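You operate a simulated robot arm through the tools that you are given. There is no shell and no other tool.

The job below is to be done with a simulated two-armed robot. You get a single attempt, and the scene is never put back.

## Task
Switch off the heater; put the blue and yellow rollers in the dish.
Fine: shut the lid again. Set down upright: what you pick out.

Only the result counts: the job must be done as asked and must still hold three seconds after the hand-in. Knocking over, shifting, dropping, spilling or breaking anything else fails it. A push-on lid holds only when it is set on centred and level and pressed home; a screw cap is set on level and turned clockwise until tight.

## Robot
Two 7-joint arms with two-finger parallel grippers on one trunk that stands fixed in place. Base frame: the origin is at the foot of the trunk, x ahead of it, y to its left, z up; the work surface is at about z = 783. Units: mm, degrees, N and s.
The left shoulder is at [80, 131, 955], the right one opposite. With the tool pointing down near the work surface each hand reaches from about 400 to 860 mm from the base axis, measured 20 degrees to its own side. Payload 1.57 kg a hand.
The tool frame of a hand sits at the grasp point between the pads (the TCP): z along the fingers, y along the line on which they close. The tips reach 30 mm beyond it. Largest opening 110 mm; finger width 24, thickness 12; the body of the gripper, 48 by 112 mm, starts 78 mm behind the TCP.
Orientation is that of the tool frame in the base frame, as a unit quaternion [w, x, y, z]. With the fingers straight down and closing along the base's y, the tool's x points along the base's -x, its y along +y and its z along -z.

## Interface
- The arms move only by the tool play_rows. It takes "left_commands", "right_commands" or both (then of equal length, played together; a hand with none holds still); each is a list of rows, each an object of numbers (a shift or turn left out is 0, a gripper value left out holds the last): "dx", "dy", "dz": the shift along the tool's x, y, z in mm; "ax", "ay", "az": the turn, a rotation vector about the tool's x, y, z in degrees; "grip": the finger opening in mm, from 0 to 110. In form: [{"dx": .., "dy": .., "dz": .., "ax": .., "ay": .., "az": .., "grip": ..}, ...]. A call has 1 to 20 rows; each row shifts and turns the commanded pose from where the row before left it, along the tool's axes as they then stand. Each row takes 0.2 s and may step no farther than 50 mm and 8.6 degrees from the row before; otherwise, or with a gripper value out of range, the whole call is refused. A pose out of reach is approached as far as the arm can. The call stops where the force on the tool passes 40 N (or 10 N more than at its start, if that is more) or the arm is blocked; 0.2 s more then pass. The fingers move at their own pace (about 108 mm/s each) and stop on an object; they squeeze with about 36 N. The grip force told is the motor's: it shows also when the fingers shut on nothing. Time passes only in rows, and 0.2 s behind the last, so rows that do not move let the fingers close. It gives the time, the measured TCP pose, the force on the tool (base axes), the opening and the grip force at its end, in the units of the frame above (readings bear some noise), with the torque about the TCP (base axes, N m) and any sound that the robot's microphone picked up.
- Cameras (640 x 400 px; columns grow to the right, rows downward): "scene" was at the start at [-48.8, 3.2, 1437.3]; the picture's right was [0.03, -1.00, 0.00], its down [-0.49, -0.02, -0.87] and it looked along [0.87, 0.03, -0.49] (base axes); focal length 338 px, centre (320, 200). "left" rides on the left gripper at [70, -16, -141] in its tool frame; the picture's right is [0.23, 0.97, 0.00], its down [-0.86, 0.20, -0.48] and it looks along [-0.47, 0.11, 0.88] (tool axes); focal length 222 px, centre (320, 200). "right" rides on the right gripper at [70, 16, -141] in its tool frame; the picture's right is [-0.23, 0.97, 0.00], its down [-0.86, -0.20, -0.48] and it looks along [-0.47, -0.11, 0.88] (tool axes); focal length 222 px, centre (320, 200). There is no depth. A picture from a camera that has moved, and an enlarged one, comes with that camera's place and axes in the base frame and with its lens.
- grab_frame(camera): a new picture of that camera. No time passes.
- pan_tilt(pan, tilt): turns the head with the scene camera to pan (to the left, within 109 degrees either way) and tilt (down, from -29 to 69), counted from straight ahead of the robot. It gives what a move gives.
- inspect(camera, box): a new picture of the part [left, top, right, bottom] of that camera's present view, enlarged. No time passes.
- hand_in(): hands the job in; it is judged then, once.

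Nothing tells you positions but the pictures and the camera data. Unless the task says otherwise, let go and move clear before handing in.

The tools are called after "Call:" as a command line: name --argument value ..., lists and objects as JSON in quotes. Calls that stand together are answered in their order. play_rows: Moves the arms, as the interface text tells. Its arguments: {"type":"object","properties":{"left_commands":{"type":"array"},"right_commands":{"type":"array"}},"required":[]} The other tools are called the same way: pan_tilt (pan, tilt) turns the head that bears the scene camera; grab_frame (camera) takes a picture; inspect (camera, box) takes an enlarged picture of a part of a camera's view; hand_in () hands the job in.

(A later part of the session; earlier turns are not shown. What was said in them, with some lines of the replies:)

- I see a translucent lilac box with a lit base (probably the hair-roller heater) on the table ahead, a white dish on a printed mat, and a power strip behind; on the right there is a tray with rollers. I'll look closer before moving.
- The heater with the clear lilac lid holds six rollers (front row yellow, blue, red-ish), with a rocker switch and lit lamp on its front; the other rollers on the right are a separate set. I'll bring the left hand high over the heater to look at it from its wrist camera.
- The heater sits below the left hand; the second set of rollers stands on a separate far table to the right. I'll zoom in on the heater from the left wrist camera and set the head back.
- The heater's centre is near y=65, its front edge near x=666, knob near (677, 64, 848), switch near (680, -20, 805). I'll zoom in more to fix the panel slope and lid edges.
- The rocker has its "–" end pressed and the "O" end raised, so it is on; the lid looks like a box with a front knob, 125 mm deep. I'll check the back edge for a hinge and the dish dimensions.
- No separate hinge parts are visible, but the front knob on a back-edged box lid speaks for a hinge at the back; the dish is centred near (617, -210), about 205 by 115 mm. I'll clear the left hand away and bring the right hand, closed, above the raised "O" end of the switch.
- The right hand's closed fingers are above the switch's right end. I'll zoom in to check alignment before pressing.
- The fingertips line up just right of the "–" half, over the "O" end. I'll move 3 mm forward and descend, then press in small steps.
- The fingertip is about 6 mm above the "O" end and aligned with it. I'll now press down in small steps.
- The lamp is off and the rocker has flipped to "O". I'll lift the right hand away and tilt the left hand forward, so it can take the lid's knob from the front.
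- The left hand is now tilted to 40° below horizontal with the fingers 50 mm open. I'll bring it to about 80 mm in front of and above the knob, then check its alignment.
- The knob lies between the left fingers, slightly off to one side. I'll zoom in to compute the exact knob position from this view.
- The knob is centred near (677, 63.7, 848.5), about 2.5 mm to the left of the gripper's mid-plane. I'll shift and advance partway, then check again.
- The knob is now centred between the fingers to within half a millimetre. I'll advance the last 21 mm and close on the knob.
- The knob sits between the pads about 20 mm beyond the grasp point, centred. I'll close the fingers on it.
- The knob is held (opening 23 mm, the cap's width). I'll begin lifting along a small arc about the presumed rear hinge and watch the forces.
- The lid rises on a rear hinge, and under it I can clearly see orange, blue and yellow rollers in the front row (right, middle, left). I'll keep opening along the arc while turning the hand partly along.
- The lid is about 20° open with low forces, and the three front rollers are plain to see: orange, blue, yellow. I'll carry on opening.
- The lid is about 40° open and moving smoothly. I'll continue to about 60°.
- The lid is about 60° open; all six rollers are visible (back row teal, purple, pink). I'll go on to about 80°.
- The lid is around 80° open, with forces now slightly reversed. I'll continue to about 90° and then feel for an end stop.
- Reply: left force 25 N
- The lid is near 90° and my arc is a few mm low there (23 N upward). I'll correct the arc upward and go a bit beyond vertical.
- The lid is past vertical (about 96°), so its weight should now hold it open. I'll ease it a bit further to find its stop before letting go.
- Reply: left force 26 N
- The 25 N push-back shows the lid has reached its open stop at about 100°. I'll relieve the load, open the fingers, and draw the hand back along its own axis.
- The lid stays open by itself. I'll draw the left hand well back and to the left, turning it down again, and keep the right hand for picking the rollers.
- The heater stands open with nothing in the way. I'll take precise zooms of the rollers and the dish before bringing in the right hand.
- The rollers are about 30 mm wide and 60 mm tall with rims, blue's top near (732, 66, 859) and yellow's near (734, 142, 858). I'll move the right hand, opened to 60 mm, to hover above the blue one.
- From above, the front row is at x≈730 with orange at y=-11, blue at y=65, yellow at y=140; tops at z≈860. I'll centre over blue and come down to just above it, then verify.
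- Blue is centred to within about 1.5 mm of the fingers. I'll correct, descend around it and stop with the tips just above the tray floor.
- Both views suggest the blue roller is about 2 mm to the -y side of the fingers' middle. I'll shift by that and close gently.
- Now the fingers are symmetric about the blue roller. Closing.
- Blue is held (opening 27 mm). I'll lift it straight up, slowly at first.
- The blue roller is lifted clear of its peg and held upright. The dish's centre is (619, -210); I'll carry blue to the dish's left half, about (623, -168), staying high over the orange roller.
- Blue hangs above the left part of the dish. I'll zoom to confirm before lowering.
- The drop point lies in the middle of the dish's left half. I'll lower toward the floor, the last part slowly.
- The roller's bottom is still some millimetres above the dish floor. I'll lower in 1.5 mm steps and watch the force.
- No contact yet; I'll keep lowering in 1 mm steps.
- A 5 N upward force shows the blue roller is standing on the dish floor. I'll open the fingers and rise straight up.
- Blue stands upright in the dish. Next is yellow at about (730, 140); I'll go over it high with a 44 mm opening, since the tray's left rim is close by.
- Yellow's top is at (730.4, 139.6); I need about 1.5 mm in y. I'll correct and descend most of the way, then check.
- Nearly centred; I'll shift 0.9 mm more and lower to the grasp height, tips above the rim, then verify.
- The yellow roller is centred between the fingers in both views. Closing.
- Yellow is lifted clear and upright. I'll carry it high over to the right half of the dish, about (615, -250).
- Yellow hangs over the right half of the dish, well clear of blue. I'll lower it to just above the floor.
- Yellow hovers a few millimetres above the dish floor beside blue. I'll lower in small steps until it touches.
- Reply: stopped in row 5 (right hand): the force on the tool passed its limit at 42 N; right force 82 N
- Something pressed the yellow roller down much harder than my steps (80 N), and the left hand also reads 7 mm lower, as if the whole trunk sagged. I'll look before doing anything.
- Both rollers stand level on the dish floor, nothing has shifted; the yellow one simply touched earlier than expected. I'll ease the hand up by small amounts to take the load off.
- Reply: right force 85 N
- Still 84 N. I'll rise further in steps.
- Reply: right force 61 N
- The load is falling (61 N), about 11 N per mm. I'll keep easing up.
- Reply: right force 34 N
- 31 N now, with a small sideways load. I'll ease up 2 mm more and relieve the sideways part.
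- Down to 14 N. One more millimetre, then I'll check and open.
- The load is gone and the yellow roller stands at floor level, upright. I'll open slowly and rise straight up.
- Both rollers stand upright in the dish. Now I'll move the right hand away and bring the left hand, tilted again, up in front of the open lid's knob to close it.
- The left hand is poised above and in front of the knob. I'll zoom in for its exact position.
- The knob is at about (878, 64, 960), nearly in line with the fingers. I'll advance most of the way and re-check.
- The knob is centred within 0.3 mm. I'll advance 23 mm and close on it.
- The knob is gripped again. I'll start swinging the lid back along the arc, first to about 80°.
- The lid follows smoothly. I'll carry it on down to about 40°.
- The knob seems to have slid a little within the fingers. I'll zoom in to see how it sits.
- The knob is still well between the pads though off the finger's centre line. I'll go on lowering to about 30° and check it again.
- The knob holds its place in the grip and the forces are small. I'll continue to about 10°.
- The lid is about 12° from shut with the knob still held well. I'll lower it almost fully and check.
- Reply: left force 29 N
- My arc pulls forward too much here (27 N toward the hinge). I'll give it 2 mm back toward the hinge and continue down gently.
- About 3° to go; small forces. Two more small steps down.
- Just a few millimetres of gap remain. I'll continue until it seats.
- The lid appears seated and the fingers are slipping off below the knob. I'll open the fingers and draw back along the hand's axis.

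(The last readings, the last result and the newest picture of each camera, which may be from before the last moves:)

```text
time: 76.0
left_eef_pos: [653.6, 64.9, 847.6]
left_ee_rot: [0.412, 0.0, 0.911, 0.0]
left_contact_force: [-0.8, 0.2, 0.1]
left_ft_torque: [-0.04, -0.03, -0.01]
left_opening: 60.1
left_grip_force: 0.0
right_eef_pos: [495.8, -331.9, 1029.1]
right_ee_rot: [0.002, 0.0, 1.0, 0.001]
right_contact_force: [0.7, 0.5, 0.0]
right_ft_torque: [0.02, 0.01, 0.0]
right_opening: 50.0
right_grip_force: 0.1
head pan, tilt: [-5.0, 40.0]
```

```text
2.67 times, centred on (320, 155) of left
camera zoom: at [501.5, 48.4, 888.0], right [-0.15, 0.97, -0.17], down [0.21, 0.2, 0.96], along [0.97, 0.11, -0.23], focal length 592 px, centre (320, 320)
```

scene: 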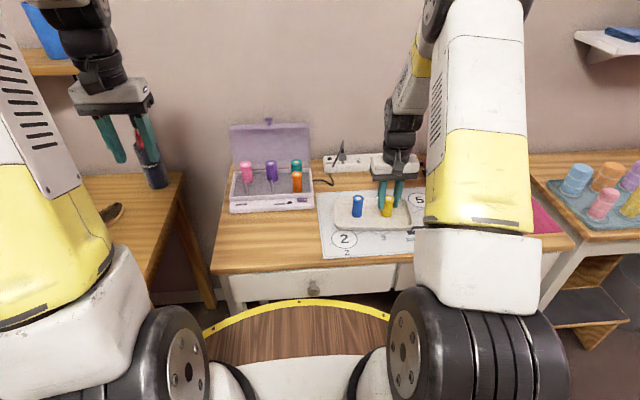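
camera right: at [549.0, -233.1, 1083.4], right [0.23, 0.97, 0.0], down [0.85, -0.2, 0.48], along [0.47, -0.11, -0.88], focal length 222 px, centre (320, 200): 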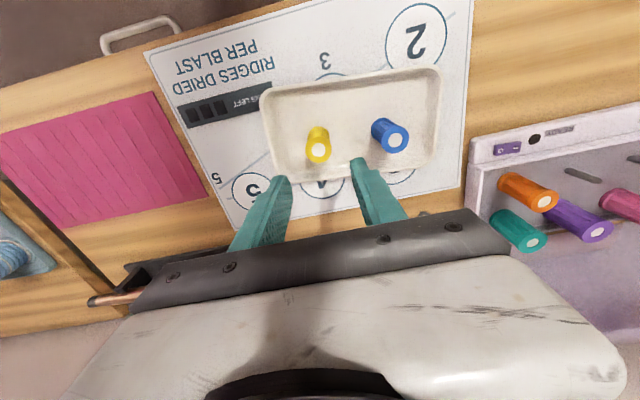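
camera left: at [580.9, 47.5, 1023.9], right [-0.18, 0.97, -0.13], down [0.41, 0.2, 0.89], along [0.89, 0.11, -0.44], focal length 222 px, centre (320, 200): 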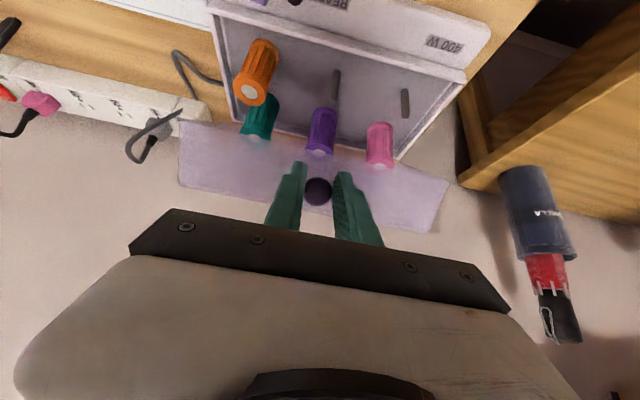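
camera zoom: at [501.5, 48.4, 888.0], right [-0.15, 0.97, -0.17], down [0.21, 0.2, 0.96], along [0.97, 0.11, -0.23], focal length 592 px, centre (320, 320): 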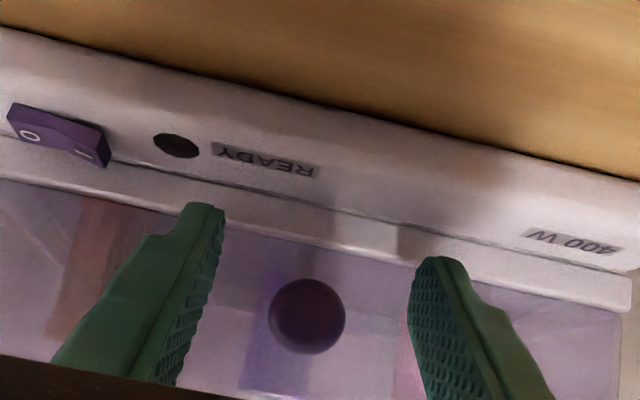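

The knob is free and the lid looks closed. I'll back off and view the lid from the scene camera.

Call:
play_rows --left_commands '[{"dz": -25}, {"dz": -45}, {"dz": -45}, {"dx": -20, "dy": 35, "dz": -20}, {"dx": -20, "dy": 35, "dz": -20}, {"dx": -20, "dy": 35, "dz": -20}, {"dx": -20, "dy": 35, "dz": -10}, {}]'

Call:
grab_frame --camera "scene"

Call:
inspect --camera "scene" --box '[220, 145, 330, 220]'

```text
time: 77.8
left_eef_pos: [567.6, 204.3, 1027.7]
left_ee_rot: [0.412, 0.001, 0.911, 0.0]
left_contact_force: [0.5, -0.1, -0.6]
left_ft_torque: [0.01, 0.0, 0.01]
left_opening: 59.7
left_grip_force: 0.1
right_eef_pos: [495.9, -330.2, 1030.3]
right_ee_rot: [0.002, 0.0, 1.0, 0.0]
right_contact_force: [0.0, 0.0, 0.1]
right_ft_torque: [0.01, -0.02, -0.03]
right_opening: 50.3
right_grip_force: 0.1
head pan, tilt: [-5.0, 40.0]
```

```text
taken
```

scene: 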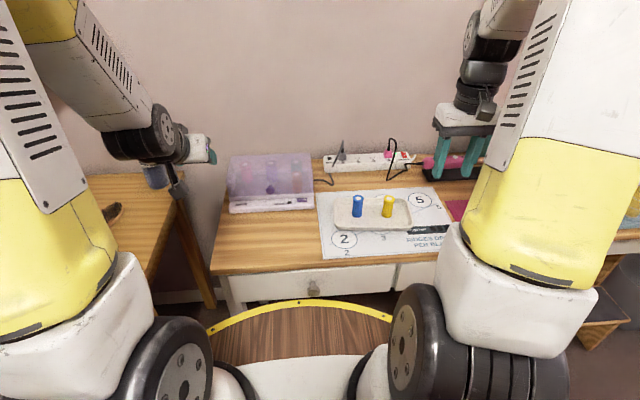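

```text
5.33 times, centred on (275, 182) of scene
camera zoom: at [-54.9, -7.4, 1420.5], right [-0.09, -1.0, 0.0], down [-0.64, 0.06, -0.77], along [0.76, -0.07, -0.64], focal length 1803 px, centre (560, 293)
```

zoom: 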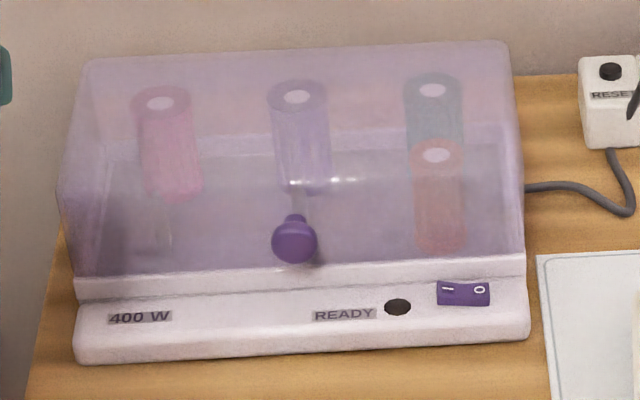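

The lid looks exactly as it did at the start, lamp dark, switch at "O", four rollers inside. I'll zoom to compare the closed seam with the original picture.

Call:
inspect --camera "scene" --box '[270, 185, 334, 225]'

Call:
inspect --camera "scene" --box '[224, 180, 288, 220]'

Call:
inspect --camera "scene" --box '[320, 180, 440, 255]'

Call:
grab_frame --camera "right"

```text
10.00 times, centred on (302, 205) of scene
camera zoom: at [-54.9, -7.4, 1420.5], right [-0.09, -1.0, 0.0], down [-0.64, 0.06, -0.77], along [0.76, -0.07, -0.64], focal length 3381 px, centre (500, 150)
```

zoom: 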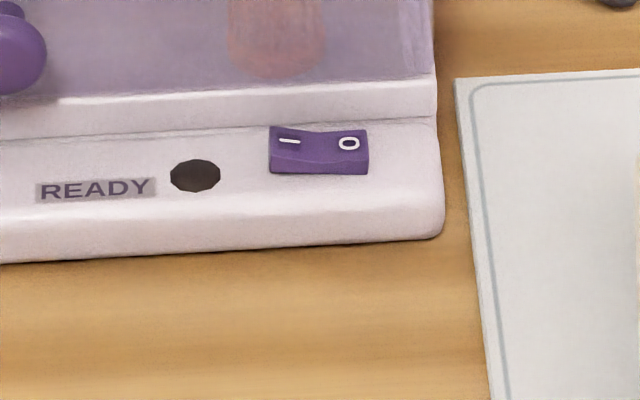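

```text
10.00 times, centred on (256, 200) of scene
camera zoom: at [-54.9, -7.4, 1420.5], right [-0.09, -1.0, 0.0], down [-0.64, 0.06, -0.77], along [0.76, -0.07, -0.64], focal length 3381 px, centre (960, 200)
```

zoom: 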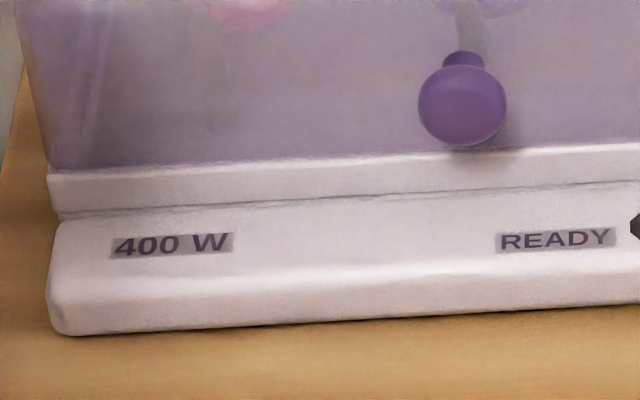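

```text
5.33 times, centred on (380, 218) of scene
camera zoom: at [-54.9, -7.4, 1420.5], right [-0.09, -1.0, 0.0], down [-0.64, 0.06, -0.77], along [0.76, -0.07, -0.64], focal length 1803 px, centre (0, 107)
```

zoom: 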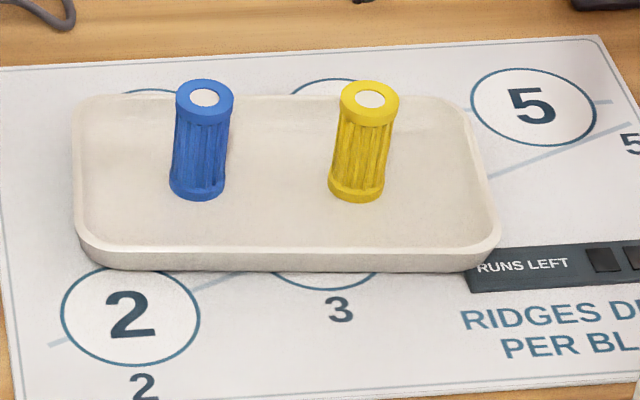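

```text
taken
camera right: at [426.4, -313.6, 1172.1], right [0.23, 0.97, 0.0], down [0.85, -0.2, 0.48], along [0.47, -0.11, -0.88], focal length 222 px, centre (320, 200)
```

right: 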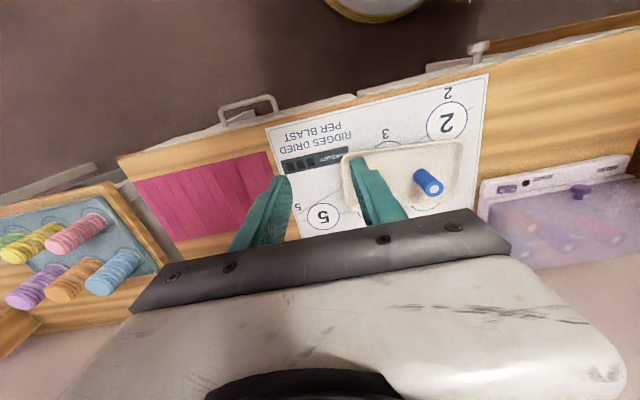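

Everything is as asked: the heater is off (lamp dark, rocker at "O"), the lid is shut as it was at the start, and the blue and yellow rollers stand upright in the dish, with both hands clear. I'll wait a moment and take one last check.

Call:
play_rows --left_commands '[{"dz": -30}, {"dz": -30}, {}, {}, {}, {}, {}, {}]'

Call:
inspect --camera "scene" --box '[215, 140, 435, 260]'

```text
time: 79.6
left_eef_pos: [523.5, 202.5, 1067.5]
left_ee_rot: [0.412, 0.0, 0.911, 0.0]
left_contact_force: [-0.1, -0.6, -0.9]
left_ft_torque: [0.01, 0.0, 0.0]
left_opening: 59.5
left_grip_force: 0.1
right_eef_pos: [496.5, -330.0, 1029.6]
right_ee_rot: [0.002, 0.0, 1.0, 0.0]
right_contact_force: [1.0, -0.2, -0.2]
right_ft_torque: [-0.02, 0.03, 0.03]
right_opening: 49.9
right_grip_force: 0.0
head pan, tilt: [-5.0, 40.0]
```

```text
2.91 times, centred on (325, 200) of scene
camera zoom: at [-54.9, -7.4, 1420.5], right [-0.09, -1.0, 0.0], down [-0.64, 0.06, -0.77], along [0.76, -0.07, -0.64], focal length 984 px, centre (306, 200)
```

zoom: 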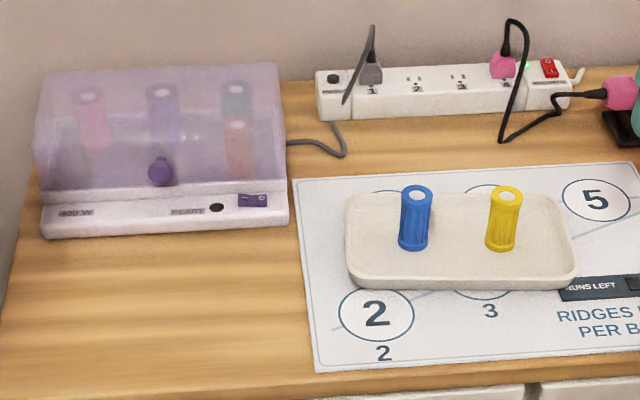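

The heater is off with its lid shut, the blue and yellow rollers stand upright in the dish, and both hands are clear. I'm handing the job in.

Call:
hand_in

```text
The job is handed in.
```

The job is done and handed in. The heater is switched off, with its lamp dark and the rocker at "O". Its lid is shut again. The blue and yellow rollers stand upright side by side in the dish.

While I was setting down the yellow roller, it touched the dish floor sooner than expected. The hand pressed down with about 80 N before I eased it off. Afterwards both rollers stood straight and I saw no sign that the dish had moved.

I took the blue and yellow rollers from inside the heater, since you asked for the lid to be shut and spoke of what I pick out. The separate set of coloured rollers on the far right table was left alone.
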